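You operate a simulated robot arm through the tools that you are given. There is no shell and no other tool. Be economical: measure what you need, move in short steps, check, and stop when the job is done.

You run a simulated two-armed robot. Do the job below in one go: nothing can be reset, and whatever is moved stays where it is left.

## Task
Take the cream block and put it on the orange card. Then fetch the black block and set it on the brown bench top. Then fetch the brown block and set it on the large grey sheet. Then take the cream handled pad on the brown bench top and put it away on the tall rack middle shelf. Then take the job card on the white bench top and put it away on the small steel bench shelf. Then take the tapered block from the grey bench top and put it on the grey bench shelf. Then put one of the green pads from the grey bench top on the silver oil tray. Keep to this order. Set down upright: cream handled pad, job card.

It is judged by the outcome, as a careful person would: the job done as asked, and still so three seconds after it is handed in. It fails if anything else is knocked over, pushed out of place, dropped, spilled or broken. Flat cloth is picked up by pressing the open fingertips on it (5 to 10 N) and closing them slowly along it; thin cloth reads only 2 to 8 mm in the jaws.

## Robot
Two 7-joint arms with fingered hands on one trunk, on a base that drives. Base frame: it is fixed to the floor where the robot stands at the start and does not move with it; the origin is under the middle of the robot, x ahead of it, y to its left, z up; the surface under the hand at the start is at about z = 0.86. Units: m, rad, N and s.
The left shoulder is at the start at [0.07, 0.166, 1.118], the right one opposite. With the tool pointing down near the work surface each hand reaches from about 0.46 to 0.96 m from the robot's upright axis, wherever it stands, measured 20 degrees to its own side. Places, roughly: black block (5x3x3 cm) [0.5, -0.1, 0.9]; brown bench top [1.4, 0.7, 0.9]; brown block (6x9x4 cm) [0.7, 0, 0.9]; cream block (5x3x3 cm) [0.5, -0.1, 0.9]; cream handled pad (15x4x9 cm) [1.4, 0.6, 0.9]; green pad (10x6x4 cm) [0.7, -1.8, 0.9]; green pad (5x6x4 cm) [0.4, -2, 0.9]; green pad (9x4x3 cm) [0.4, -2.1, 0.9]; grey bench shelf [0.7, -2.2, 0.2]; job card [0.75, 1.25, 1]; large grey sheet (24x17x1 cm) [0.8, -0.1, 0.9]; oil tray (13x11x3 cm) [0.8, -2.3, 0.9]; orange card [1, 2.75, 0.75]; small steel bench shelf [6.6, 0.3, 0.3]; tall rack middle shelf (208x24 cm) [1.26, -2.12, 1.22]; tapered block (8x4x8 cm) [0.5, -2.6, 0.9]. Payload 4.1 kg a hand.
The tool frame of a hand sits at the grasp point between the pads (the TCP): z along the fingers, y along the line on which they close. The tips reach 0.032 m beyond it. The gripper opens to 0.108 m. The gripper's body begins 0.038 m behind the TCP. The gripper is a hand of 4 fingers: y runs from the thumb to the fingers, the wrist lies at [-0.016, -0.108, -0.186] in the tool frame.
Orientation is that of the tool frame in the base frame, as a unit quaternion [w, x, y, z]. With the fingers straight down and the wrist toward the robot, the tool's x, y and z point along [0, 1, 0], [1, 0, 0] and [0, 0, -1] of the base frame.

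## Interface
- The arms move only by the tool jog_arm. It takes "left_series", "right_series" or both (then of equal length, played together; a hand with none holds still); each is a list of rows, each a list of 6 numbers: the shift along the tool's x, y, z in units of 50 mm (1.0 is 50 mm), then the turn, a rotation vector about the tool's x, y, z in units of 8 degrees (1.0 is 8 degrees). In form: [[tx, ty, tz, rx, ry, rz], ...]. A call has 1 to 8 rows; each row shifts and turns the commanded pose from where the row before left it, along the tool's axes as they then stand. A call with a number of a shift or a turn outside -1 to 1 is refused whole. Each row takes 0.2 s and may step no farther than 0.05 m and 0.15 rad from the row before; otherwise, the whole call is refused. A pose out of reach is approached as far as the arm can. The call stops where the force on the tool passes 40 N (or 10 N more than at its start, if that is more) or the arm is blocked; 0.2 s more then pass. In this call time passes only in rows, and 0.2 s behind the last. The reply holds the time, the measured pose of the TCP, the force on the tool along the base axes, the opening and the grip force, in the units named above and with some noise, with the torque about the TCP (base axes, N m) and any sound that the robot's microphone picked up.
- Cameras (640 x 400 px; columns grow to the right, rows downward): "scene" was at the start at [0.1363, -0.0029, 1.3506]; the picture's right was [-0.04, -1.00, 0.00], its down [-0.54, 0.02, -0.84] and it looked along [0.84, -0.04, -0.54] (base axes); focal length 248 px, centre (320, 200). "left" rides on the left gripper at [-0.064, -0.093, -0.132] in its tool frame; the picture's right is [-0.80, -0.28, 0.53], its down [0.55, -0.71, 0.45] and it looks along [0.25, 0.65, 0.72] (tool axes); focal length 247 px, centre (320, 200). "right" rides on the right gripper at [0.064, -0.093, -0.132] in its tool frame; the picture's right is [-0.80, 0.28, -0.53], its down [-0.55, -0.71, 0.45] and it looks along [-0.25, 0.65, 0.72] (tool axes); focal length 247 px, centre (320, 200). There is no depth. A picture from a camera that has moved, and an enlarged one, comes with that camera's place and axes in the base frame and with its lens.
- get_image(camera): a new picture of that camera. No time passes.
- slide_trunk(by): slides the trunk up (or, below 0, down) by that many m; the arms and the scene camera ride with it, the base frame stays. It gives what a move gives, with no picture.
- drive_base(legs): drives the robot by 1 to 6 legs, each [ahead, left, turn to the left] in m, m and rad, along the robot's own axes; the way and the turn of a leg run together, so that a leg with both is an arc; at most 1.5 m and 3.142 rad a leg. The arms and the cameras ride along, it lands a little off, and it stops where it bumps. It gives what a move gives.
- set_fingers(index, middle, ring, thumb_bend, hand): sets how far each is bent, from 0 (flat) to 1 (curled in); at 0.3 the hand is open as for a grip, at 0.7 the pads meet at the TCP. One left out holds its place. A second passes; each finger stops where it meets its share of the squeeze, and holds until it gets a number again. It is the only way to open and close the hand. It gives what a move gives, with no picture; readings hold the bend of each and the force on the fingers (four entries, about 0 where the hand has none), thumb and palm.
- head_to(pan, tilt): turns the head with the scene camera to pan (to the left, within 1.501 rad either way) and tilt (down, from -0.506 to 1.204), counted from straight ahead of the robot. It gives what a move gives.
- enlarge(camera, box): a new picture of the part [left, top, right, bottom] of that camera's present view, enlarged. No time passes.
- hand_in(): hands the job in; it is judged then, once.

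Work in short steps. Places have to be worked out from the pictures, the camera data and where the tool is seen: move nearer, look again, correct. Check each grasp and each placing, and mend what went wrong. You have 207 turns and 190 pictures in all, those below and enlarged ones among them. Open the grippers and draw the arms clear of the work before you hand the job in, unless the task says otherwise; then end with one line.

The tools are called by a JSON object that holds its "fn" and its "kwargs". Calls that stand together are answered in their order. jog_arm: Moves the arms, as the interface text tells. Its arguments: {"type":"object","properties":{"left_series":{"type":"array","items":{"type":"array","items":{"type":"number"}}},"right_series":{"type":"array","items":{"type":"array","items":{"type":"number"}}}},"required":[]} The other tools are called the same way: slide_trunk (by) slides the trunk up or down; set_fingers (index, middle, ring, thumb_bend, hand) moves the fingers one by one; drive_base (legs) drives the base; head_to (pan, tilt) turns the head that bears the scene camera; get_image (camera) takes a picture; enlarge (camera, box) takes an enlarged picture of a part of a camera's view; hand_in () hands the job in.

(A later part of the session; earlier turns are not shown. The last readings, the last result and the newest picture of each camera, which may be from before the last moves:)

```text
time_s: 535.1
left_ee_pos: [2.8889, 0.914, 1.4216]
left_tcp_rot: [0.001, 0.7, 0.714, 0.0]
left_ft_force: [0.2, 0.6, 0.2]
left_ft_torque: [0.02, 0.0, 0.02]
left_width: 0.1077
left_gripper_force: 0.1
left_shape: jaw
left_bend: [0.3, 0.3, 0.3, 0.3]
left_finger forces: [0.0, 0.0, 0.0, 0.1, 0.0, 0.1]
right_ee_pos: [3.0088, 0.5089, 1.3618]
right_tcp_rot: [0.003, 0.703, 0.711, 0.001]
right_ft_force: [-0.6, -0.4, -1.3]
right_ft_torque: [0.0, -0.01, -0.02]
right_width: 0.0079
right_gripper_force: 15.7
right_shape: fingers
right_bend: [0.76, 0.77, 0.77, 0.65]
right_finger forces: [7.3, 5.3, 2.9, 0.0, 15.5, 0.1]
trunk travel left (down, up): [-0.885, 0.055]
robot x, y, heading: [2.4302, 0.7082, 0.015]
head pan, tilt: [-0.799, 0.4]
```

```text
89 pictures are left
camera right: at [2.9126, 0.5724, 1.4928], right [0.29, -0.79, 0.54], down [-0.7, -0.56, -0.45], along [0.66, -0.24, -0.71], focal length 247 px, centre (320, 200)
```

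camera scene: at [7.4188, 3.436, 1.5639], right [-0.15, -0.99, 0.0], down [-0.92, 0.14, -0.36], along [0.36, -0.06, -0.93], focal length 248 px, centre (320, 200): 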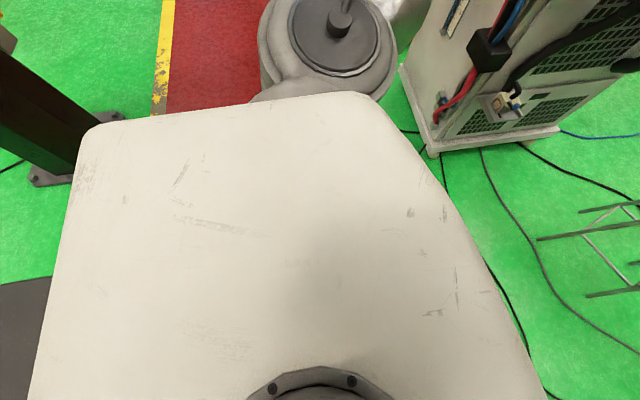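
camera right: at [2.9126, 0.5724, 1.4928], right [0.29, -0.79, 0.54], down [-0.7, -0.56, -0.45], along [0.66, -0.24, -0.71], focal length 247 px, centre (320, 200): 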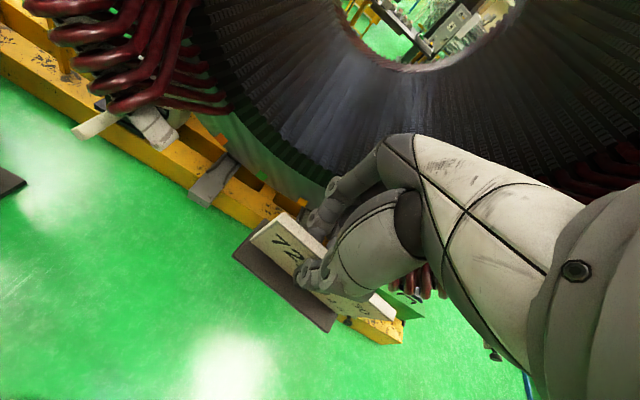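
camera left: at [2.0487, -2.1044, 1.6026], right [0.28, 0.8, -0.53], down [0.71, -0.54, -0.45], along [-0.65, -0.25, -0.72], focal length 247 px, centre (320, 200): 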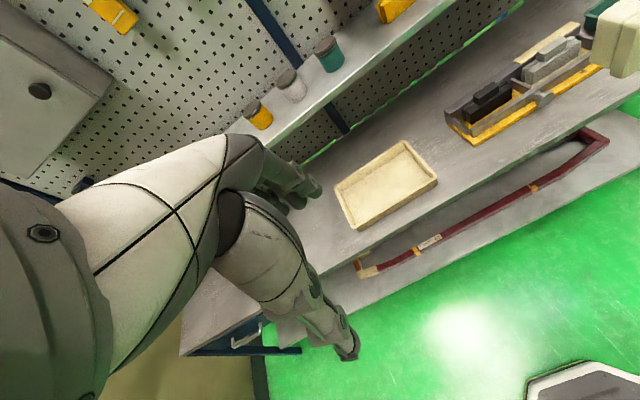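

Card firmly held. Continue to y≈-2 and look east.

{"fn": "drive_base", "kwargs": {"legs": [[0, -1.4, -0.015], [0, -1.3, 0]]}}

{"fn": "head_to", "kwargs": {"pan": 0.0, "tilt": 0.3}}

{"fn": "get_image", "kwargs": {"camera": "scene"}}

```text
time_s: 548.2
left_ee_pos: [2.9154, -1.7734, 1.4215]
left_tcp_rot: [0.001, 0.701, 0.713, 0.0]
left_ft_force: [-0.5, 0.5, -0.2]
left_ft_torque: [-0.01, 0.01, 0.01]
left_width: 0.1076
left_gripper_force: 0.1
left_shape: jaw
left_bend: [0.3, 0.3, 0.3, 0.3]
left_finger forces: [0.0, 0.0, 0.1, 0.1, 0.1, 0.0]
right_ee_pos: [3.0338, -2.1782, 1.3614]
right_tcp_rot: [0.003, 0.704, 0.71, 0.002]
right_ft_force: [0.3, -0.5, -1.7]
right_ft_torque: [0.03, 0.01, 0.0]
right_width: 0.0081
right_gripper_force: 15.8
right_shape: fingers
right_bend: [0.76, 0.77, 0.77, 0.65]
right_finger forces: [7.2, 5.3, 2.9, 0.0, 15.6, 0.1]
trunk travel left (down, up): [-0.885, 0.055]
robot x, y, heading: [2.4542, -1.9744, 0.014]
head pan, tilt: [-0.799, 0.4]
```

```text
time_s: 549.3
left_ee_pos: [2.9138, -1.7747, 1.421]
left_tcp_rot: [0.0, 0.701, 0.713, 0.0]
left_ft_force: [0.2, 0.0, -0.4]
left_ft_torque: [0.03, -0.01, 0.02]
left_width: 0.1076
left_gripper_force: 0.0
left_shape: jaw
left_bend: [0.3, 0.3, 0.3, 0.3]
left_finger forces: [0.1, 0.0, 0.1, 0.0, 0.0, 0.0]
right_ee_pos: [3.0347, -2.1791, 1.3612]
right_tcp_rot: [0.002, 0.704, 0.711, 0.001]
right_ft_force: [0.4, -0.5, -0.3]
right_ft_torque: [0.03, -0.02, -0.04]
right_width: 0.0076
right_gripper_force: 15.7
right_shape: fingers
right_bend: [0.76, 0.77, 0.77, 0.65]
right_finger forces: [7.2, 5.3, 2.9, 0.0, 15.4, 0.1]
trunk travel left (down, up): [-0.885, 0.055]
robot x, y, heading: [2.4511, -1.9755, 0.018]
head pan, tilt: [0.0, 0.3]
```

```text
88 pictures are left
camera scene: at [2.5941, -1.9726, 1.6359], right [0.02, -1.0, 0.0], down [-0.3, 0.0, -0.96], along [0.95, 0.01, -0.3], focal length 248 px, centre (320, 200)
```

scene: 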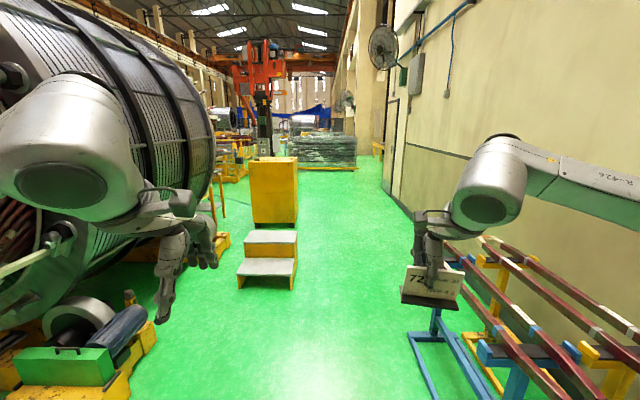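

Aisle between steps (y≥-1.7) and trestle (y≤-2.6) is ~0.9 m. I center at y≈-2.14 and drive east, first part carefully.

{"fn": "drive_base", "kwargs": {"legs": [[0, -0.16, -0.018], [1.2, 0, 0], [1.3, 0, 0]]}}

{"fn": "get_image", "kwargs": {"camera": "scene"}}

```text
time_s: 562.5
left_ee_pos: [5.4094, -2.0357, 1.4217]
left_tcp_rot: [0.001, 0.722, 0.692, 0.001]
left_ft_force: [-0.4, 0.6, 0.0]
left_ft_torque: [0.0, -0.03, 0.0]
left_width: 0.1076
left_gripper_force: 0.0
left_shape: jaw
left_bend: [0.3, 0.3, 0.3, 0.3]
left_finger forces: [0.0, 0.0, 0.0, 0.0, 0.1, 0.1]
right_ee_pos: [5.5034, -2.448, 1.3608]
right_tcp_rot: [0.004, 0.726, 0.688, 0.002]
right_ft_force: [0.5, -0.2, 0.1]
right_ft_torque: [0.01, -0.01, -0.01]
right_width: 0.0076
right_gripper_force: 15.4
right_shape: fingers
right_bend: [0.76, 0.77, 0.77, 0.65]
right_finger forces: [7.1, 5.4, 2.9, 0.1, 15.6, 0.1]
trunk travel left (down, up): [-0.885, 0.055]
robot x, y, heading: [4.9381, -2.2075, -0.046]
head pan, tilt: [0.0, 0.3]
```

```text
87 pictures are left
camera scene: at [5.077, -2.2146, 1.636], right [-0.05, -1.0, 0.0], down [-0.3, 0.01, -0.96], along [0.95, -0.04, -0.3], focal length 248 px, centre (320, 200)
```

scene: 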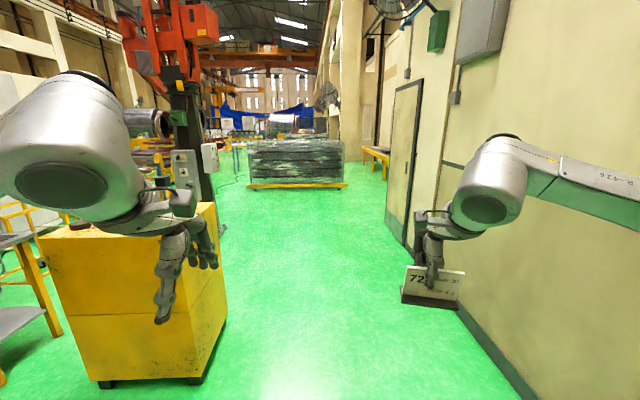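

Clear. I continue to x≈7.4, turn to face +y and view the bench's +x side.

{"fn": "drive_base", "kwargs": {"legs": [[0, 0, 0.04], [1.3, 0, 0], [1.2, 0, 0], [0, 0, 1.57]]}}

{"fn": "head_to", "kwargs": {"pan": 0.2, "tilt": 0.45}}

{"fn": "get_image", "kwargs": {"camera": "scene"}}

```text
time_s: 579.0
left_ee_pos: [7.2495, -1.6969, 1.4217]
left_tcp_rot: [0.0, -0.026, 1.0, 0.0]
left_ft_force: [-0.1, 1.1, -0.5]
left_ft_torque: [0.01, -0.01, -0.03]
left_width: 0.1077
left_gripper_force: 0.0
left_shape: jaw
left_bend: [0.3, 0.3, 0.3, 0.3]
left_finger forces: [0.1, 0.1, 0.0, 0.1, 0.0, 0.0]
right_ee_pos: [7.6485, -1.5631, 1.3618]
right_tcp_rot: [0.001, -0.022, 1.0, 0.003]
right_ft_force: [0.0, 0.6, -1.8]
right_ft_torque: [0.01, 0.02, -0.02]
right_width: 0.0076
right_gripper_force: 14.1
right_shape: fingers
right_bend: [0.77, 0.77, 0.77, 0.65]
right_finger forces: [6.7, 4.9, 2.5, 0.0, 14.2, 0.0]
trunk travel left (down, up): [-0.885, 0.055]
robot x, y, heading: [7.469, -2.1523, 1.62]
head pan, tilt: [0.0, 0.3]
```

```text
time_s: 579.8
left_ee_pos: [7.2487, -1.6967, 1.4202]
left_tcp_rot: [0.0, -0.027, 1.0, 0.001]
left_ft_force: [-0.5, 0.2, 0.2]
left_ft_torque: [0.0, -0.02, 0.03]
left_width: 0.1076
left_gripper_force: 0.1
left_shape: jaw
left_bend: [0.3, 0.3, 0.3, 0.3]
left_finger forces: [0.1, 0.0, 0.0, 0.0, 0.0, 0.1]
right_ee_pos: [7.6476, -1.5639, 1.3611]
right_tcp_rot: [0.001, -0.023, 1.0, 0.002]
right_ft_force: [0.2, 0.5, -1.0]
right_ft_torque: [-0.03, 0.04, -0.03]
right_width: 0.0074
right_gripper_force: 13.4
right_shape: fingers
right_bend: [0.77, 0.77, 0.77, 0.65]
right_finger forces: [6.6, 4.9, 2.5, 0.1, 14.2, 0.1]
trunk travel left (down, up): [-0.885, 0.055]
robot x, y, heading: [7.4705, -2.1486, 1.626]
head pan, tilt: [0.201, 0.45]
```

```text
86 pictures are left
camera scene: at [7.4379, -2.01, 1.622], right [0.97, 0.25, 0.0], down [0.11, -0.42, -0.9], along [-0.22, 0.87, -0.44], focal length 248 px, centre (320, 200)
```

scene: 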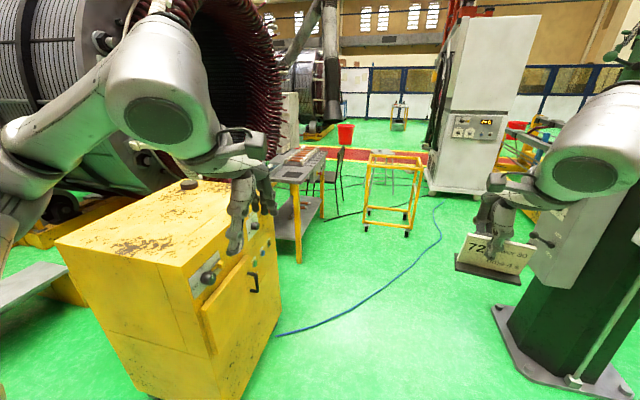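

Bench's open side is at x≈6.765, y −0.2…0.77; cart at y≥0.5. I drive to about (7.4, −0.15) and turn to face −x.

{"fn": "drive_base", "kwargs": {"legs": [[0, 0, -0.04], [1.0, 0, 0], [1.0, 0, 0], [0, 0, 1.55]]}}

{"fn": "head_to", "kwargs": {"pan": -0.2, "tilt": 0.7}}

{"fn": "get_image", "kwargs": {"camera": "scene"}}

```text
time_s: 594.1
left_ee_pos: [6.984, -0.2869, 1.4211]
left_tcp_rot: [0.001, -0.698, 0.716, -0.001]
left_ft_force: [-0.8, -0.7, 0.2]
left_ft_torque: [0.01, -0.01, 0.0]
left_width: 0.108
left_gripper_force: 0.1
left_shape: jaw
left_bend: [0.3, 0.3, 0.3, 0.3]
left_finger forces: [0.0, 0.0, 0.1, 0.0, 0.0, 0.0]
right_ee_pos: [6.8825, 0.1239, 1.3622]
right_tcp_rot: [-0.002, -0.694, 0.72, 0.003]
right_ft_force: [0.0, -0.4, -1.0]
right_ft_torque: [-0.02, -0.03, -0.02]
right_width: 0.0072
right_gripper_force: 13.4
right_shape: fingers
right_bend: [0.77, 0.77, 0.77, 0.65]
right_finger forces: [6.1, 4.8, 2.2, 0.0, 13.4, 0.1]
trunk travel left (down, up): [-0.885, 0.055]
robot x, y, heading: [7.4521, -0.1055, 3.117]
head pan, tilt: [0.201, 0.45]
```

```text
time_s: 595.0
left_ee_pos: [6.9837, -0.2876, 1.4205]
left_tcp_rot: [0.001, -0.698, 0.716, 0.001]
left_ft_force: [-0.4, 0.1, 0.1]
left_ft_torque: [0.01, -0.01, 0.01]
left_width: 0.1075
left_gripper_force: 0.0
left_shape: jaw
left_bend: [0.3, 0.3, 0.3, 0.3]
left_finger forces: [0.0, 0.0, 0.1, 0.0, 0.0, 0.0]
right_ee_pos: [6.8825, 0.1226, 1.3602]
right_tcp_rot: [-0.001, -0.695, 0.719, 0.003]
right_ft_force: [0.1, 0.3, -0.7]
right_ft_torque: [-0.04, -0.05, 0.01]
right_width: 0.0074
right_gripper_force: 13.5
right_shape: fingers
right_bend: [0.77, 0.77, 0.77, 0.65]
right_finger forces: [6.2, 4.8, 2.2, 0.0, 13.5, 0.0]
trunk travel left (down, up): [-0.885, 0.055]
robot x, y, heading: [7.4525, -0.1041, 3.117]
head pan, tilt: [-0.201, 0.7]
```

```text
85 pictures are left
camera scene: at [7.3176, -0.0841, 1.5999], right [0.22, 0.97, 0.0], down [0.63, -0.14, -0.77], along [-0.75, 0.17, -0.64], focal length 248 px, centre (320, 200)
```

scene: 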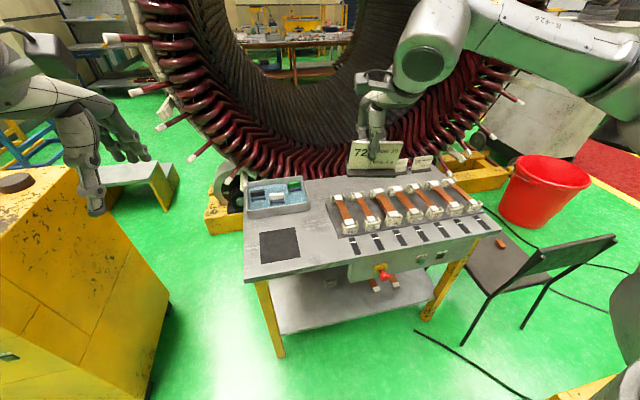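

The shelf opening is free for y≈-0.15…0.14 (control panel hangs right of that). I back off, shift left, and lower the trunk so the arm can reach in at z≈0.4.

{"fn": "drive_base", "kwargs": {"legs": [[-0.16, 0.1, 0.02]]}}

{"fn": "slide_trunk", "kwargs": {"by": -0.6}}

{"fn": "get_image", "kwargs": {"camera": "scene"}}

{"fn": "head_to", "kwargs": {"pan": -1.0, "tilt": 0.5}}

{"fn": "get_image", "kwargs": {"camera": "scene"}}

```text
time_s: 596.5
left_ee_pos: [7.1388, -0.4006, 1.4205]
left_tcp_rot: [0.0, -0.706, 0.709, -0.002]
left_ft_force: [0.5, -0.3, 0.0]
left_ft_torque: [-0.01, -0.03, 0.04]
left_width: 0.1076
left_gripper_force: 0.0
left_shape: jaw
left_bend: [0.3, 0.3, 0.3, 0.3]
left_finger forces: [0.1, 0.1, 0.0, 0.0, 0.0, 0.0]
right_ee_pos: [7.0274, 0.0056, 1.3586]
right_tcp_rot: [-0.002, -0.704, 0.711, 0.001]
right_ft_force: [-0.3, -0.6, -1.4]
right_ft_torque: [-0.01, 0.01, 0.01]
right_width: 0.0072
right_gripper_force: 13.6
right_shape: fingers
right_bend: [0.77, 0.77, 0.77, 0.65]
right_finger forces: [6.2, 4.9, 2.3, 0.0, 13.5, 0.0]
trunk travel left (down, up): [-0.885, 0.055]
robot x, y, heading: [7.6018, -0.21, 3.138]
head pan, tilt: [-0.201, 0.7]
```

```text
refused: -0.6 is not a number from -0.4 to 0.4
```

```text
84 pictures are left
camera scene: at [7.4669, -0.1896, 1.5994], right [0.2, 0.98, 0.0], down [0.63, -0.13, -0.76], along [-0.75, 0.15, -0.65], focal length 248 px, centre (320, 200)
```

scene: 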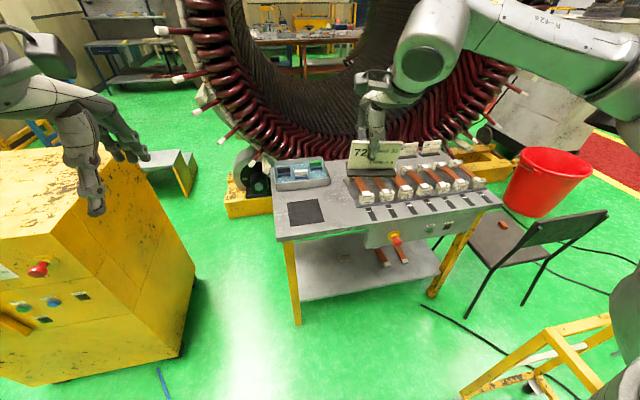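

```text
time_s: 597.6
left_ee_pos: [7.1415, -0.4021, 1.4204]
left_tcp_rot: [0.0, -0.705, 0.709, -0.001]
left_ft_force: [-0.9, -0.2, 0.5]
left_ft_torque: [0.0, 0.0, -0.03]
left_width: 0.1082
left_gripper_force: 0.1
left_shape: jaw
left_bend: [0.3, 0.3, 0.3, 0.3]
left_finger forces: [0.0, 0.0, 0.0, 0.0, 0.0, 0.0]
right_ee_pos: [7.0307, 0.0035, 1.3608]
right_tcp_rot: [-0.001, -0.703, 0.711, 0.002]
right_ft_force: [0.0, -0.2, -0.9]
right_ft_torque: [0.0, 0.02, -0.01]
right_width: 0.0072
right_gripper_force: 13.3
right_shape: fingers
right_bend: [0.77, 0.77, 0.77, 0.65]
right_finger forces: [6.1, 4.9, 2.3, 0.1, 13.5, 0.0]
trunk travel left (down, up): [-0.885, 0.055]
robot x, y, heading: [7.6041, -0.2118, 3.138]
head pan, tilt: [-1.0, 0.499]
```

```text
83 pictures are left
camera scene: at [7.5042, -0.1324, 1.6174], right [0.84, 0.54, 0.0], down [0.26, -0.4, -0.88], along [-0.47, 0.74, -0.48], focal length 248 px, centre (320, 200)
```

scene: 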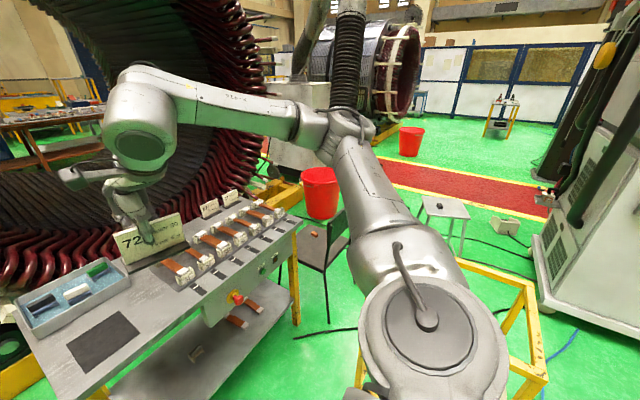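

Trunk moves are limited to 0.4 m. The right elbow has ~0.1 m from the cart, so I shift 8 cm more to −y, then lower in two steps.

{"fn": "drive_base", "kwargs": {"legs": [[0, 0.08, 0]]}}

{"fn": "slide_trunk", "kwargs": {"by": -0.4}}

{"fn": "get_image", "kwargs": {"camera": "scene"}}

```text
time_s: 598.7
left_ee_pos: [7.1427, -0.4717, 1.4222]
left_tcp_rot: [-0.003, -0.704, 0.71, -0.001]
left_ft_force: [0.4, 0.2, -0.4]
left_ft_torque: [-0.06, -0.01, 0.03]
left_width: 0.1076
left_gripper_force: 0.1
left_shape: jaw
left_bend: [0.3, 0.3, 0.3, 0.3]
left_finger forces: [0.0, 0.0, 0.0, 0.0, 0.1, 0.0]
right_ee_pos: [7.0314, -0.0659, 1.3594]
right_tcp_rot: [-0.003, -0.701, 0.713, 0.0]
right_ft_force: [0.0, 0.7, -1.1]
right_ft_torque: [-0.04, 0.05, 0.03]
right_width: 0.0073
right_gripper_force: 13.5
right_shape: fingers
right_bend: [0.77, 0.77, 0.77, 0.65]
right_finger forces: [6.2, 4.9, 2.2, 0.1, 13.5, 0.0]
trunk travel left (down, up): [-0.885, 0.055]
robot x, y, heading: [7.6102, -0.2919, 3.133]
head pan, tilt: [-1.0, 0.499]
```

```text
time_s: 602.5
left_ee_pos: [7.1411, -0.4787, 1.0214]
left_tcp_rot: [0.0, -0.704, 0.71, 0.0]
left_ft_force: [0.3, 0.4, 0.5]
left_ft_torque: [-0.02, 0.02, -0.01]
left_width: 0.1076
left_gripper_force: 0.0
left_shape: jaw
left_bend: [0.3, 0.3, 0.3, 0.3]
left_finger forces: [0.0, 0.0, 0.0, 0.1, 0.0, 0.1]
right_ee_pos: [7.0321, -0.073, 0.9606]
right_tcp_rot: [-0.002, -0.701, 0.713, 0.002]
right_ft_force: [0.1, -0.5, -1.0]
right_ft_torque: [-0.02, 0.02, 0.01]
right_width: 0.0071
right_gripper_force: 12.8
right_shape: fingers
right_bend: [0.77, 0.77, 0.77, 0.65]
right_finger forces: [6.2, 4.8, 2.4, 0.0, 13.5, 0.1]
trunk travel left (down, up): [-0.485, 0.455]
robot x, y, heading: [7.6065, -0.2893, 3.133]
head pan, tilt: [-1.0, 0.499]
```

```text
82 pictures are left
camera scene: at [7.5053, -0.211, 1.2176], right [0.85, 0.53, 0.0], down [0.26, -0.4, -0.88], along [-0.47, 0.74, -0.48], focal length 248 px, centre (320, 200)
```

scene: 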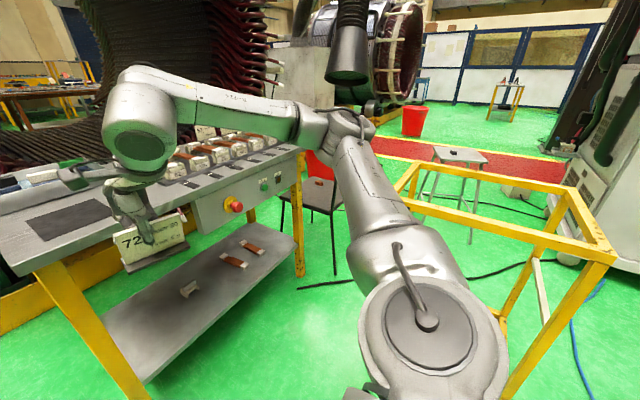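

Clear of the cart. A small white item lies on the shelf near (6.56, 0.156), so I'll place the card at about (6.67, −0.04). Lower further.

{"fn": "slide_trunk", "kwargs": {"by": -0.4}}

{"fn": "slide_trunk", "kwargs": {"by": -0.08}}

{"fn": "head_to", "kwargs": {"pan": -0.2, "tilt": 0.5}}

{"fn": "get_image", "kwargs": {"camera": "scene"}}

{"fn": "get_image", "kwargs": {"camera": "right"}}

```text
time_s: 606.4
left_ee_pos: [7.141, -0.4789, 0.6207]
left_tcp_rot: [-0.001, -0.705, 0.71, 0.0]
left_ft_force: [-0.2, 0.1, 0.6]
left_ft_torque: [-0.03, -0.01, -0.02]
left_width: 0.1077
left_gripper_force: 0.1
left_shape: jaw
left_bend: [0.3, 0.3, 0.3, 0.3]
left_finger forces: [0.0, 0.0, 0.0, 0.1, 0.0, 0.1]
right_ee_pos: [7.0316, -0.0722, 0.5605]
right_tcp_rot: [-0.001, -0.702, 0.712, 0.002]
right_ft_force: [-0.3, -0.1, -0.3]
right_ft_torque: [-0.02, -0.02, 0.01]
right_width: 0.0074
right_gripper_force: 14.1
right_shape: fingers
right_bend: [0.77, 0.77, 0.77, 0.65]
right_finger forces: [6.2, 4.9, 2.3, 0.1, 13.6, 0.0]
trunk travel left (down, up): [-0.085, 0.855]
robot x, y, heading: [7.6033, -0.2911, 3.135]
head pan, tilt: [-1.0, 0.499]
```

```text
time_s: 607.5
left_ee_pos: [7.1418, -0.4792, 0.5409]
left_tcp_rot: [0.001, -0.704, 0.71, 0.001]
left_ft_force: [-0.5, -0.4, -0.3]
left_ft_torque: [0.0, 0.02, 0.02]
left_width: 0.1077
left_gripper_force: 0.1
left_shape: jaw
left_bend: [0.3, 0.3, 0.3, 0.3]
left_finger forces: [0.1, 0.1, 0.1, 0.0, 0.0, 0.0]
right_ee_pos: [7.0316, -0.0723, 0.4805]
right_tcp_rot: [-0.001, -0.701, 0.713, 0.002]
right_ft_force: [0.1, 0.5, -0.1]
right_ft_torque: [0.01, 0.06, -0.01]
right_width: 0.0073
right_gripper_force: 13.4
right_shape: fingers
right_bend: [0.77, 0.77, 0.77, 0.65]
right_finger forces: [6.3, 4.9, 2.2, 0.0, 13.6, 0.0]
trunk travel left (down, up): [-0.005, 0.935]
robot x, y, heading: [7.6046, -0.289, 3.135]
head pan, tilt: [-1.0, 0.499]
```

```text
time_s: 608.6
left_ee_pos: [7.1417, -0.4801, 0.5411]
left_tcp_rot: [0.0, -0.704, 0.71, 0.0]
left_ft_force: [0.2, -0.2, 0.4]
left_ft_torque: [-0.03, -0.01, 0.0]
left_width: 0.1077
left_gripper_force: 0.0
left_shape: jaw
left_bend: [0.3, 0.3, 0.3, 0.3]
left_finger forces: [0.0, 0.0, 0.0, 0.0, 0.0, 0.0]
right_ee_pos: [7.0315, -0.0725, 0.4804]
right_tcp_rot: [-0.002, -0.701, 0.713, 0.003]
right_ft_force: [-0.1, 0.6, -0.6]
right_ft_torque: [-0.01, 0.0, 0.01]
right_width: 0.0072
right_gripper_force: 13.5
right_shape: fingers
right_bend: [0.77, 0.77, 0.77, 0.65]
right_finger forces: [6.3, 4.9, 2.3, 0.0, 13.6, 0.1]
trunk travel left (down, up): [-0.005, 0.935]
robot x, y, heading: [7.6037, -0.2847, 3.135]
head pan, tilt: [-0.201, 0.499]
```

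```text
81 pictures are left
camera scene: at [7.4649, -0.2691, 0.7375], right [0.21, 0.98, 0.0], down [0.47, -0.1, -0.88], along [-0.86, 0.18, -0.48], focal length 248 px, centre (320, 200)
```

scene: 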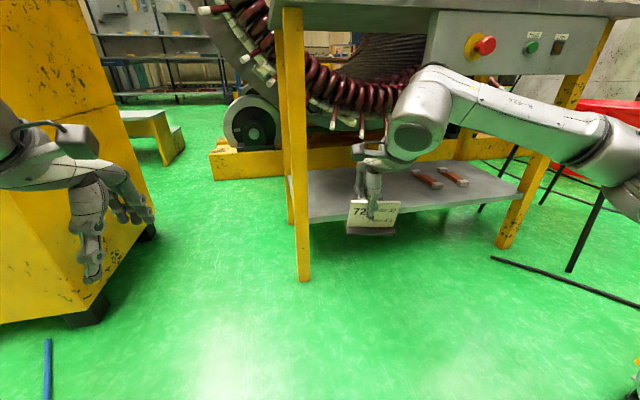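

```text
80 pictures are left
camera right: at [7.1226, -0.1391, 0.6126], right [-0.27, 0.8, 0.54], down [0.71, 0.54, -0.45], along [-0.65, 0.26, -0.71], focal length 247 px, centre (320, 200)
```

right: 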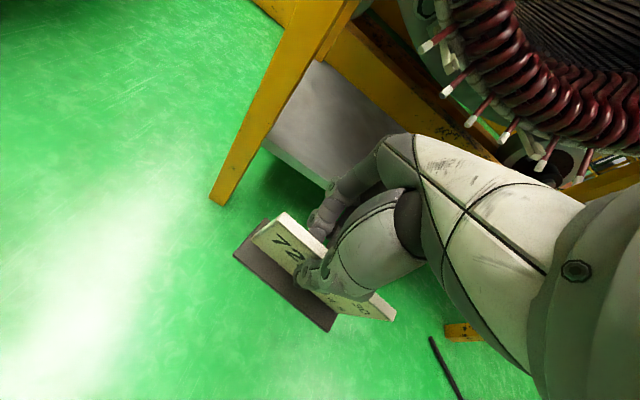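

All clear. I lower the hand to z≈0.42, align at y≈-0.02, and start into the shelf opening.

{"fn": "jog_arm", "kwargs": {"right_series": [[-0.46, 0, 0.6, 0, 0, 0], [-0.46, 0, 0.6, 0, 0, 0], [0, 0.9, 0, 0, 0, 0], [0, 0.9, 0, 0, 0, 0], [0, 0.9, 0, 0, 0, 0], [0, 0.9, 0, 0, 0, 0]]}}

{"fn": "get_image", "kwargs": {"camera": "scene"}}

{"fn": "get_image", "kwargs": {"camera": "right"}}

```text
time_s: 610.0
left_ee_pos: [7.1423, -0.4789, 0.5415]
left_tcp_rot: [0.0, -0.704, 0.71, 0.0]
left_ft_force: [0.8, 0.3, 0.8]
left_ft_torque: [-0.01, 0.02, 0.01]
left_width: 0.1079
left_gripper_force: 0.0
left_shape: jaw
left_bend: [0.3, 0.3, 0.3, 0.3]
left_finger forces: [0.1, 0.0, 0.0, 0.0, 0.1, 0.0]
right_ee_pos: [6.8526, -0.0231, 0.4212]
right_tcp_rot: [-0.001, -0.702, 0.712, 0.003]
right_ft_force: [0.1, 0.1, -1.2]
right_ft_torque: [0.01, 0.01, -0.02]
right_width: 0.007
right_gripper_force: 13.9
right_shape: fingers
right_bend: [0.77, 0.77, 0.77, 0.65]
right_finger forces: [6.2, 4.8, 2.3, 0.1, 13.6, 0.0]
trunk travel left (down, up): [-0.005, 0.935]
robot x, y, heading: [7.6064, -0.2891, 3.137]
head pan, tilt: [-0.201, 0.499]
```

```text
79 pictures are left
camera scene: at [7.465, -0.2691, 0.7375], right [0.21, 0.98, 0.0], down [0.47, -0.1, -0.88], along [-0.86, 0.18, -0.48], focal length 248 px, centre (320, 200)
```

scene: 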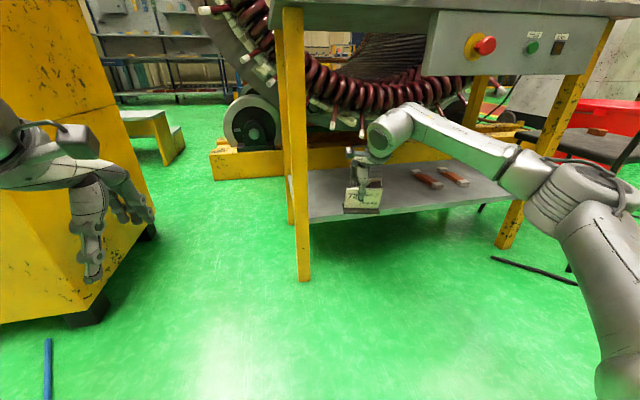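

```text
78 pictures are left
camera right: at [6.9432, -0.0904, 0.5525], right [-0.27, 0.8, 0.54], down [0.71, 0.54, -0.45], along [-0.65, 0.26, -0.71], focal length 247 px, centre (320, 200)
```

right: 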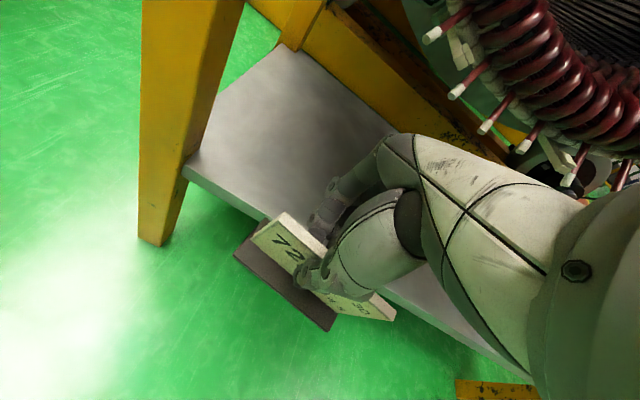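

Shelf front edge confirmed (z≈0.295). I move the remaining 16 cm in.

{"fn": "jog_arm", "kwargs": {"right_series": [[0, 0.85, 0, 0, 0, 0], [0, 0.85, 0, 0, 0, 0], [0, 0.85, 0, 0, 0, 0], [0, 0.7, 0.2, 0, 0, 0]]}}

{"fn": "get_image", "kwargs": {"camera": "right"}}

{"fn": "enlarge", "kwargs": {"camera": "scene", "box": [270, 60, 510, 260]}}

```text
time_s: 611.0
left_ee_pos: [7.1425, -0.4795, 0.5409]
left_tcp_rot: [0.001, -0.705, 0.709, 0.001]
left_ft_force: [-0.1, 0.2, 0.7]
left_ft_torque: [-0.01, 0.02, 0.02]
left_width: 0.1075
left_gripper_force: 0.0
left_shape: jaw
left_bend: [0.3, 0.3, 0.3, 0.3]
left_finger forces: [0.0, 0.1, 0.0, 0.0, 0.0, 0.0]
right_ee_pos: [6.7185, -0.0232, 0.4177]
right_tcp_rot: [-0.001, -0.702, 0.712, 0.003]
right_ft_force: [-0.3, -0.2, -0.9]
right_ft_torque: [0.0, 0.0, 0.03]
right_width: 0.0069
right_gripper_force: 13.3
right_shape: fingers
right_bend: [0.77, 0.77, 0.78, 0.65]
right_finger forces: [6.2, 4.9, 2.3, 0.1, 13.6, 0.1]
right hand out of reach, approached as far as the arm can: row 4
trunk travel left (down, up): [-0.005, 0.935]
robot x, y, heading: [7.6111, -0.2909, 3.136]
head pan, tilt: [-0.201, 0.499]
```

```text
77 pictures are left
camera right: at [6.8106, -0.0892, 0.5495], right [-0.27, 0.8, 0.54], down [0.71, 0.54, -0.45], along [-0.65, 0.26, -0.71], focal length 247 px, centre (320, 200)
```

right: 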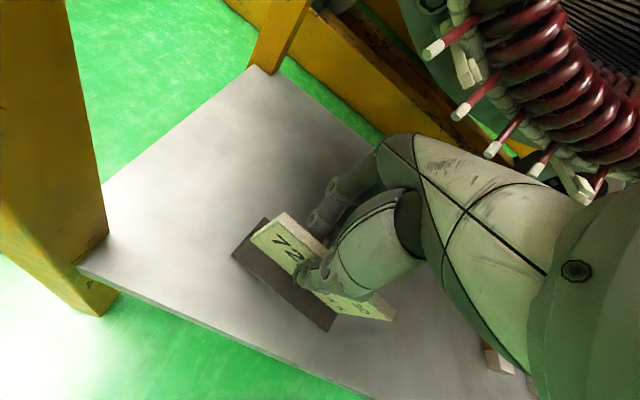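

```text
2.00 times, centred on (390, 160) of scene
camera zoom: at [7.4648, -0.2692, 0.7375], right [0.21, 0.98, 0.0], down [0.47, -0.1, -0.88], along [-0.86, 0.18, -0.48], focal length 497 px, centre (180, 280)
```

zoom: 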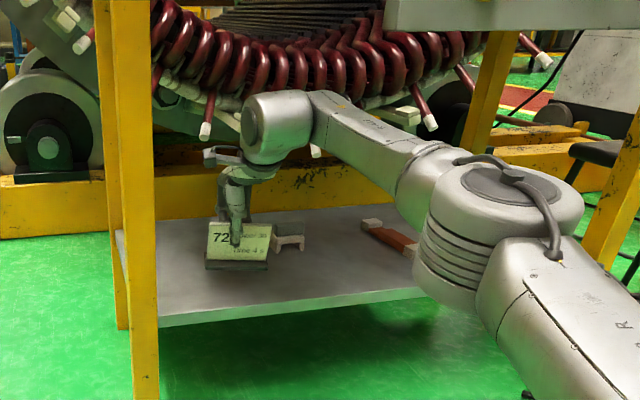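

It's over the shelf but at the reach limit; I nudge the base 6 cm forward and then lower.

{"fn": "drive_base", "kwargs": {"legs": [[0.06, 0, 0]]}}

{"fn": "jog_arm", "kwargs": {"right_series": [[0, 0, 0.3, 0, 0, 0], [0, 0, 0.2, 0, 0, 0]]}}

{"fn": "get_image", "kwargs": {"camera": "right"}}

```text
time_s: 612.0
left_ee_pos: [7.0805, -0.4789, 0.5408]
left_tcp_rot: [0.0, -0.705, 0.71, 0.0]
left_ft_force: [0.0, -0.1, -0.3]
left_ft_torque: [-0.03, -0.02, 0.0]
left_width: 0.1078
left_gripper_force: 0.0
left_shape: jaw
left_bend: [0.3, 0.3, 0.3, 0.3]
left_finger forces: [0.0, 0.0, 0.1, 0.0, 0.0, 0.0]
right_ee_pos: [6.6577, -0.0225, 0.4178]
right_tcp_rot: [-0.001, -0.701, 0.713, 0.003]
right_ft_force: [0.5, 0.4, 0.1]
right_ft_torque: [-0.03, 0.0, 0.03]
right_width: 0.0074
right_gripper_force: 12.9
right_shape: fingers
right_bend: [0.77, 0.77, 0.78, 0.65]
right_finger forces: [6.3, 5.0, 2.2, 0.1, 13.6, 0.0]
trunk travel left (down, up): [-0.005, 0.935]
robot x, y, heading: [7.5467, -0.2883, 3.131]
head pan, tilt: [-0.201, 0.499]
```

```text
time_s: 612.6
left_ee_pos: [7.0793, -0.4792, 0.5413]
left_tcp_rot: [0.001, -0.705, 0.709, 0.0]
left_ft_force: [-0.8, -0.9, 0.1]
left_ft_torque: [0.0, -0.02, 0.01]
left_width: 0.1079
left_gripper_force: 0.0
left_shape: jaw
left_bend: [0.3, 0.3, 0.3, 0.3]
left_finger forces: [0.1, 0.2, 0.1, 0.1, 0.0, 0.0]
right_ee_pos: [6.6573, -0.0223, 0.3924]
right_tcp_rot: [-0.001, -0.701, 0.713, 0.002]
right_ft_force: [-0.2, 0.0, -0.1]
right_ft_torque: [0.02, 0.02, 0.02]
right_width: 0.0069
right_gripper_force: 13.3
right_shape: fingers
right_bend: [0.77, 0.77, 0.78, 0.65]
right_finger forces: [6.3, 4.9, 2.3, 0.0, 13.5, 0.0]
trunk travel left (down, up): [-0.005, 0.935]
robot x, y, heading: [7.5477, -0.2868, 3.135]
head pan, tilt: [-0.201, 0.499]
```

```text
75 pictures are left
camera right: at [6.7488, -0.0891, 0.5233], right [-0.27, 0.8, 0.54], down [0.71, 0.54, -0.45], along [-0.65, 0.26, -0.71], focal length 247 px, centre (320, 200)
```

right: 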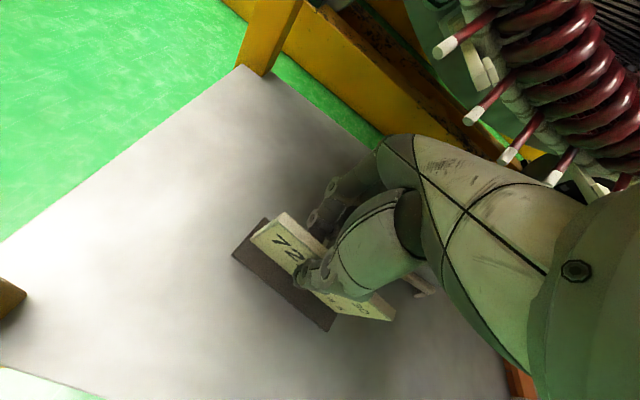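

Lower in small steps to contact (expected ≈0.375).

{"fn": "jog_arm", "kwargs": {"right_series": [[0, 0, 0.15, 0, 0, 0], [0, 0, 0.08, 0, 0, 0]]}}

{"fn": "jog_arm", "kwargs": {"right_series": [[0, 0, 0.06, 0, 0, 0]]}}

{"fn": "jog_arm", "kwargs": {"right_series": [[0, 0, 0.05, 0, 0, 0]]}}

```text
time_s: 613.2
left_ee_pos: [7.0806, -0.4791, 0.5402]
left_tcp_rot: [0.0, -0.705, 0.71, 0.0]
left_ft_force: [0.5, -0.6, 0.3]
left_ft_torque: [0.02, -0.03, 0.01]
left_width: 0.1073
left_gripper_force: 0.0
left_shape: jaw
left_bend: [0.3, 0.3, 0.3, 0.3]
left_finger forces: [0.0, 0.1, 0.1, 0.1, 0.1, 0.1]
right_ee_pos: [6.6583, -0.0239, 0.3819]
right_tcp_rot: [-0.002, -0.701, 0.713, 0.003]
right_ft_force: [-0.4, 0.2, -1.6]
right_ft_torque: [0.01, 0.02, 0.01]
right_width: 0.007
right_gripper_force: 13.6
right_shape: fingers
right_bend: [0.77, 0.77, 0.78, 0.65]
right_finger forces: [6.3, 4.9, 2.3, 0.1, 13.6, 0.1]
trunk travel left (down, up): [-0.005, 0.935]
robot x, y, heading: [7.5471, -0.2842, 3.136]
head pan, tilt: [-0.201, 0.499]
```

```text
time_s: 613.6
left_ee_pos: [7.0814, -0.4788, 0.542]
left_tcp_rot: [0.0, -0.704, 0.71, 0.0]
left_ft_force: [-0.4, -0.6, 0.4]
left_ft_torque: [-0.02, 0.03, 0.02]
left_width: 0.1075
left_gripper_force: 0.1
left_shape: jaw
left_bend: [0.3, 0.3, 0.3, 0.3]
left_finger forces: [0.0, 0.1, 0.0, 0.0, 0.0, 0.1]
right_ee_pos: [6.6583, -0.0212, 0.3792]
right_tcp_rot: [-0.002, -0.701, 0.713, 0.003]
right_ft_force: [-0.2, 0.0, -1.3]
right_ft_torque: [-0.01, -0.01, 0.0]
right_width: 0.0072
right_gripper_force: 13.3
right_shape: fingers
right_bend: [0.77, 0.77, 0.78, 0.65]
right_finger forces: [6.3, 5.0, 2.4, 0.0, 13.7, 0.0]
trunk travel left (down, up): [-0.005, 0.935]
robot x, y, heading: [7.5476, -0.2913, 3.135]
head pan, tilt: [-0.201, 0.499]
```

```text
time_s: 614.0
left_ee_pos: [7.0793, -0.4796, 0.5416]
left_tcp_rot: [0.0, -0.705, 0.709, 0.0]
left_ft_force: [-0.6, -1.2, 0.1]
left_ft_torque: [-0.02, 0.05, 0.0]
left_width: 0.1075
left_gripper_force: 0.0
left_shape: jaw
left_bend: [0.3, 0.3, 0.3, 0.3]
left_finger forces: [0.0, 0.0, 0.0, 0.0, 0.0, 0.1]
right_ee_pos: [6.6581, -0.023, 0.3749]
right_tcp_rot: [-0.002, -0.701, 0.713, 0.004]
right_ft_force: [0.3, 0.5, -0.8]
right_ft_torque: [-0.02, -0.01, -0.03]
right_width: 0.0071
right_gripper_force: 12.9
right_shape: fingers
right_bend: [0.77, 0.77, 0.78, 0.65]
right_finger forces: [6.3, 4.8, 2.3, 0.0, 13.8, 0.0]
trunk travel left (down, up): [-0.005, 0.935]
robot x, y, heading: [7.5446, -0.2866, 3.139]
head pan, tilt: [-0.201, 0.499]
```

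No contact yet; continue.

{"fn": "jog_arm", "kwargs": {"right_series": [[0, 0, 0.05, 0, 0, 0]]}}

{"fn": "jog_arm", "kwargs": {"right_series": [[0, 0, 0.05, 0, 0, 0]]}}

{"fn": "enlarge", "kwargs": {"camera": "scene", "box": [300, 100, 440, 240]}}

```text
time_s: 614.4
left_ee_pos: [7.0806, -0.479, 0.5411]
left_tcp_rot: [0.0, -0.705, 0.709, 0.001]
left_ft_force: [0.1, -0.3, 0.0]
left_ft_torque: [0.02, 0.01, 0.0]
left_width: 0.1078
left_gripper_force: 0.0
left_shape: jaw
left_bend: [0.3, 0.3, 0.3, 0.3]
left_finger forces: [0.0, 0.1, 0.0, 0.1, 0.0, 0.0]
right_ee_pos: [6.6588, -0.0224, 0.3729]
right_tcp_rot: [-0.002, -0.702, 0.713, 0.003]
right_ft_force: [-0.1, -0.2, 0.9]
right_ft_torque: [0.02, 0.01, 0.02]
right_width: 0.007
right_gripper_force: 13.2
right_shape: fingers
right_bend: [0.77, 0.77, 0.78, 0.65]
right_finger forces: [6.3, 4.9, 2.3, 0.1, 13.7, 0.0]
trunk travel left (down, up): [-0.005, 0.935]
robot x, y, heading: [7.5455, -0.2872, 3.134]
head pan, tilt: [-0.201, 0.499]
```

```text
time_s: 614.8
left_ee_pos: [7.0801, -0.4797, 0.5414]
left_tcp_rot: [0.0, -0.704, 0.71, 0.001]
left_ft_force: [0.0, 0.4, 0.6]
left_ft_torque: [0.02, -0.02, -0.03]
left_width: 0.1077
left_gripper_force: 0.1
left_shape: jaw
left_bend: [0.3, 0.3, 0.3, 0.3]
left_finger forces: [0.0, 0.0, 0.0, 0.1, 0.1, 0.0]
right_ee_pos: [6.6582, -0.0216, 0.3705]
right_tcp_rot: [-0.002, -0.701, 0.713, 0.003]
right_ft_force: [-0.2, 0.6, -0.9]
right_ft_torque: [-0.01, -0.03, 0.0]
right_width: 0.0072
right_gripper_force: 13.9
right_shape: fingers
right_bend: [0.77, 0.77, 0.78, 0.65]
right_finger forces: [6.3, 4.9, 2.3, 0.0, 13.7, 0.1]
trunk travel left (down, up): [-0.005, 0.935]
robot x, y, heading: [7.5438, -0.2881, 3.13]
head pan, tilt: [-0.201, 0.499]
```

```text
2.86 times, centred on (370, 170) of scene
camera zoom: at [7.4037, -0.2688, 0.7375], right [0.21, 0.98, 0.0], down [0.47, -0.1, -0.88], along [-0.86, 0.18, -0.48], focal length 710 px, centre (177, 286)
```

zoom: 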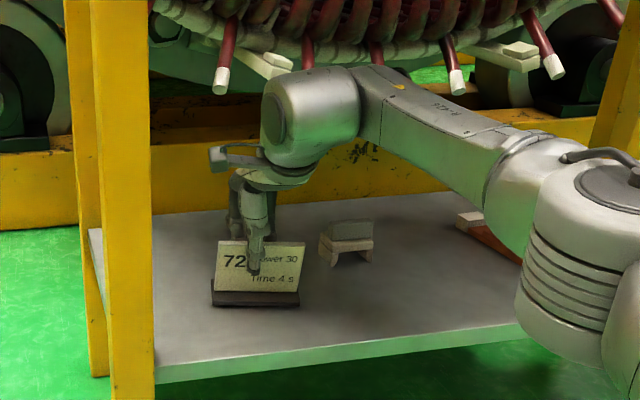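

Almost there visually; a few more small steps.

{"fn": "jog_arm", "kwargs": {"right_series": [[0, 0, 0.06, 0, 0, 0]]}}

{"fn": "jog_arm", "kwargs": {"right_series": [[0, 0, 0.06, 0, 0, 0]]}}

{"fn": "jog_arm", "kwargs": {"right_series": [[0, 0, 0.06, 0, 0, 0]]}}

```text
time_s: 615.2
left_ee_pos: [7.081, -0.4784, 0.5406]
left_tcp_rot: [0.0, -0.705, 0.709, 0.0]
left_ft_force: [-0.6, 0.6, 0.0]
left_ft_torque: [0.01, 0.0, 0.0]
left_width: 0.1077
left_gripper_force: 0.2
left_shape: jaw
left_bend: [0.3, 0.3, 0.3, 0.3]
left_finger forces: [0.1, 0.1, 0.0, 0.1, 0.0, 0.1]
right_ee_pos: [6.6579, -0.0215, 0.3677]
right_tcp_rot: [-0.002, -0.701, 0.713, 0.003]
right_ft_force: [-0.3, -0.6, -1.8]
right_ft_torque: [-0.02, -0.03, -0.04]
right_width: 0.0073
right_gripper_force: 13.0
right_shape: fingers
right_bend: [0.77, 0.77, 0.78, 0.65]
right_finger forces: [6.3, 4.9, 2.3, 0.0, 13.7, 0.0]
trunk travel left (down, up): [-0.005, 0.935]
robot x, y, heading: [7.5462, -0.2884, 3.133]
head pan, tilt: [-0.201, 0.499]
```

```text
time_s: 615.6
left_ee_pos: [7.0811, -0.479, 0.5411]
left_tcp_rot: [0.001, -0.704, 0.71, 0.0]
left_ft_force: [-0.4, -0.4, -0.1]
left_ft_torque: [0.0, -0.01, -0.02]
left_width: 0.1078
left_gripper_force: 0.0
left_shape: jaw
left_bend: [0.3, 0.3, 0.3, 0.3]
left_finger forces: [0.1, 0.1, 0.0, 0.0, 0.0, 0.0]
right_ee_pos: [6.6583, -0.0231, 0.3654]
right_tcp_rot: [-0.002, -0.702, 0.712, 0.002]
right_ft_force: [0.0, 0.1, 0.6]
right_ft_torque: [0.08, -0.01, -0.01]
right_width: 0.0072
right_gripper_force: 14.2
right_shape: fingers
right_bend: [0.77, 0.77, 0.78, 0.65]
right_finger forces: [6.2, 5.1, 3.2, 0.0, 14.3, 0.0]
trunk travel left (down, up): [-0.005, 0.935]
robot x, y, heading: [7.5477, -0.2909, 3.134]
head pan, tilt: [-0.201, 0.499]
```

```text
time_s: 616.0
left_ee_pos: [7.0809, -0.4798, 0.5416]
left_tcp_rot: [0.0, -0.705, 0.709, 0.001]
left_ft_force: [0.9, 0.8, 0.2]
left_ft_torque: [0.01, 0.05, -0.02]
left_width: 0.1076
left_gripper_force: 0.1
left_shape: jaw
left_bend: [0.3, 0.3, 0.3, 0.3]
left_finger forces: [0.0, 0.1, 0.0, 0.0, 0.0, 0.0]
right_ee_pos: [6.6582, -0.0229, 0.3654]
right_tcp_rot: [-0.003, -0.701, 0.713, 0.004]
right_ft_force: [-2.3, -1.4, 9.0]
right_ft_torque: [0.1, -0.07, -0.01]
right_width: 0.0074
right_gripper_force: 17.0
right_shape: fingers
right_bend: [0.77, 0.77, 0.78, 0.65]
right_finger forces: [7.4, 5.8, 4.8, 0.0, 15.1, 0.0]
trunk travel left (down, up): [-0.005, 0.935]
robot x, y, heading: [7.5484, -0.2903, 3.131]
head pan, tilt: [-0.201, 0.499]
```

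Contact (9 N). Ease off slightly and open.

{"fn": "jog_arm", "kwargs": {"right_series": [[0, 0, -0.04, 0, 0, 0]]}}

{"fn": "set_fingers", "kwargs": {"hand": "right", "index": 0.5, "middle": 0.5, "ring": 0.5, "thumb_bend": 0.5}}

{"fn": "get_image", "kwargs": {"camera": "right"}}

{"fn": "enlarge", "kwargs": {"camera": "scene", "box": [300, 100, 440, 240]}}

```text
time_s: 616.4
left_ee_pos: [7.0808, -0.4789, 0.5404]
left_tcp_rot: [-0.001, -0.704, 0.71, 0.001]
left_ft_force: [0.5, -0.2, 0.6]
left_ft_torque: [0.01, -0.05, 0.01]
left_width: 0.1076
left_gripper_force: 0.1
left_shape: jaw
left_bend: [0.3, 0.3, 0.3, 0.3]
left_finger forces: [0.1, 0.2, 0.1, 0.1, 0.0, 0.0]
right_ee_pos: [6.6569, -0.0213, 0.3632]
right_tcp_rot: [-0.002, -0.701, 0.713, 0.003]
right_ft_force: [-1.9, -1.3, 6.4]
right_ft_torque: [0.07, -0.04, 0.03]
right_width: 0.0072
right_gripper_force: 16.4
right_shape: fingers
right_bend: [0.77, 0.77, 0.78, 0.65]
right_finger forces: [7.5, 5.6, 4.2, 0.0, 15.1, 0.0]
trunk travel left (down, up): [-0.005, 0.935]
robot x, y, heading: [7.5471, -0.2894, 3.135]
head pan, tilt: [-0.201, 0.499]
```

```text
time_s: 617.4
left_ee_pos: [7.0816, -0.4792, 0.5409]
left_tcp_rot: [0.0, -0.704, 0.71, 0.0]
left_ft_force: [-0.1, 0.2, -0.2]
left_ft_torque: [0.02, -0.03, 0.0]
left_width: 0.1078
left_gripper_force: 0.0
left_shape: jaw
left_bend: [0.3, 0.3, 0.3, 0.3]
left_finger forces: [0.0, 0.0, 0.0, 0.0, 0.0, 0.0]
right_ee_pos: [6.6589, -0.0206, 0.3638]
right_tcp_rot: [-0.002, -0.702, 0.713, 0.003]
right_ft_force: [0.0, 0.5, -0.3]
right_ft_torque: [-0.02, 0.01, 0.04]
right_width: 0.0551
right_gripper_force: 0.1
right_shape: fingers
right_bend: [0.5, 0.5, 0.5, 0.5]
right_finger forces: [0.0, 0.0, 0.0, 0.0, 0.0, 0.0]
trunk travel left (down, up): [-0.005, 0.935]
robot x, y, heading: [7.5464, -0.2882, 3.137]
head pan, tilt: [-0.201, 0.499]
```

```text
73 pictures are left
camera right: at [6.7489, -0.0886, 0.4959], right [-0.27, 0.8, 0.54], down [0.71, 0.54, -0.45], along [-0.65, 0.26, -0.71], focal length 247 px, centre (320, 200)
```

right: 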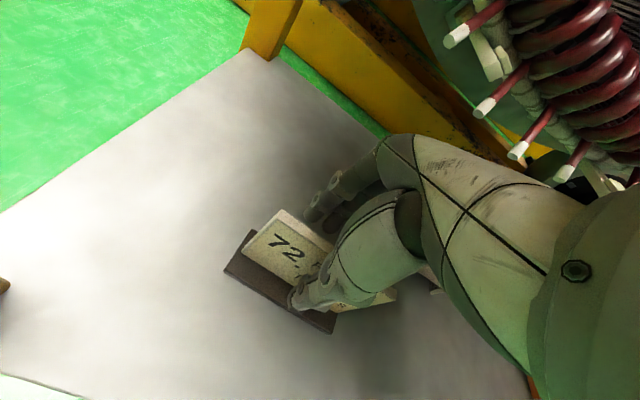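

```text
2.86 times, centred on (370, 170) of scene
camera zoom: at [7.4038, -0.2688, 0.7375], right [0.21, 0.98, 0.0], down [0.47, -0.1, -0.88], along [-0.86, 0.18, -0.48], focal length 710 px, centre (177, 286)
```

zoom: 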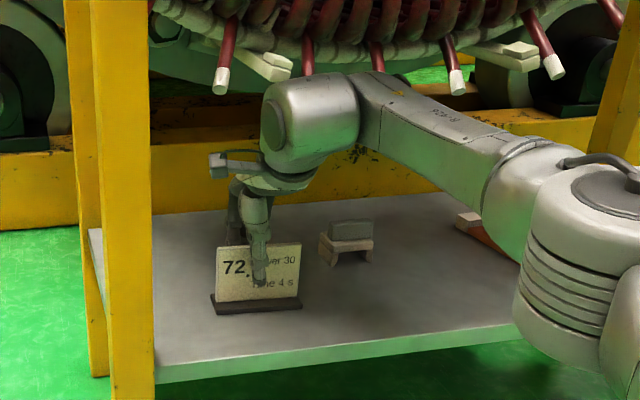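

Card stands upright. I raise the hand 9 cm (still below the bench top), then withdraw straight back.

{"fn": "jog_arm", "kwargs": {"right_series": [[0, 0, -0.5, 0, 0, 0], [0, 0, -0.6, 0, 0, 0], [0, 0, -0.6, 0, 0, 0]]}}

{"fn": "get_image", "kwargs": {"camera": "right"}}

{"fn": "jog_arm", "kwargs": {"right_series": [[0, -0.9, 0, 0, 0, 0], [0, -0.9, 0, 0, 0, 0], [0, -0.9, 0, 0, 0, 0], [0, -0.9, 0, 0, 0, 0], [0, -0.9, 0, 0, 0, 0], [0, -0.9, 0, 0, 0, 0], [0, -0.9, 0, 0, 0, 0]]}}

{"fn": "enlarge", "kwargs": {"camera": "scene", "box": [270, 60, 510, 260]}}

```text
time_s: 618.2
left_ee_pos: [7.0803, -0.4793, 0.5399]
left_tcp_rot: [0.0, -0.704, 0.71, 0.0]
left_ft_force: [0.3, -0.3, 0.1]
left_ft_torque: [0.04, -0.01, 0.0]
left_width: 0.1077
left_gripper_force: 0.0
left_shape: jaw
left_bend: [0.3, 0.3, 0.3, 0.3]
left_finger forces: [0.0, 0.1, 0.1, 0.1, 0.0, 0.0]
right_ee_pos: [6.6612, -0.0208, 0.4386]
right_tcp_rot: [-0.003, -0.7, 0.714, 0.004]
right_ft_force: [-0.6, 0.5, -0.7]
right_ft_torque: [-0.04, -0.01, 0.01]
right_width: 0.0551
right_gripper_force: 0.0
right_shape: fingers
right_bend: [0.5, 0.5, 0.5, 0.5]
right_finger forces: [0.0, 0.0, 0.0, 0.1, 0.0, 0.1]
right hand out of reach, approached as far as the arm can: row 3
trunk travel left (down, up): [-0.005, 0.935]
robot x, y, heading: [7.5477, -0.2919, 3.137]
head pan, tilt: [-0.201, 0.499]
```

```text
71 pictures are left
camera right: at [6.752, -0.0887, 0.57], right [-0.26, 0.8, 0.54], down [0.71, 0.54, -0.45], along [-0.65, 0.26, -0.71], focal length 247 px, centre (320, 200)
```

right: 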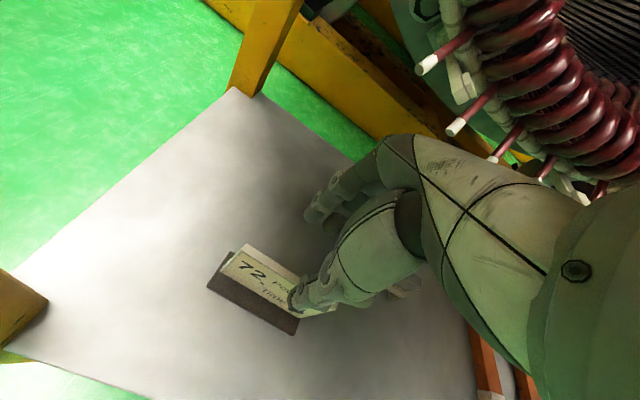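

```text
time_s: 619.8
left_ee_pos: [7.0804, -0.479, 0.5403]
left_tcp_rot: [0.001, -0.704, 0.71, 0.001]
left_ft_force: [-1.4, 0.2, 0.2]
left_ft_torque: [0.01, -0.01, 0.04]
left_width: 0.1077
left_gripper_force: 0.1
left_shape: jaw
left_bend: [0.3, 0.3, 0.3, 0.3]
left_finger forces: [0.0, 0.0, 0.1, 0.0, 0.1, 0.0]
right_ee_pos: [6.9752, -0.0269, 0.4356]
right_tcp_rot: [-0.002, -0.702, 0.713, 0.003]
right_ft_force: [-0.2, -0.1, -0.7]
right_ft_torque: [-0.01, -0.02, 0.05]
right_width: 0.0553
right_gripper_force: 0.0
right_shape: fingers
right_bend: [0.5, 0.5, 0.5, 0.5]
right_finger forces: [0.0, 0.1, 0.0, 0.0, 0.0, 0.0]
trunk travel left (down, up): [-0.005, 0.935]
robot x, y, heading: [7.5448, -0.2907, 3.136]
head pan, tilt: [-0.201, 0.499]
```

```text
2.00 times, centred on (390, 160) of scene
camera zoom: at [7.4037, -0.2689, 0.7375], right [0.21, 0.98, 0.0], down [0.47, -0.1, -0.88], along [-0.86, 0.18, -0.48], focal length 497 px, centre (180, 280)
```

zoom: 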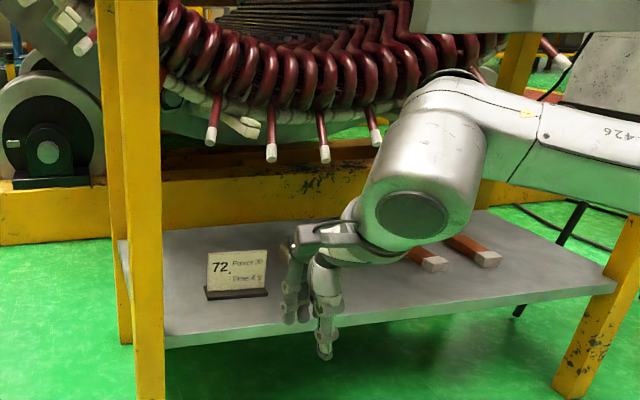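

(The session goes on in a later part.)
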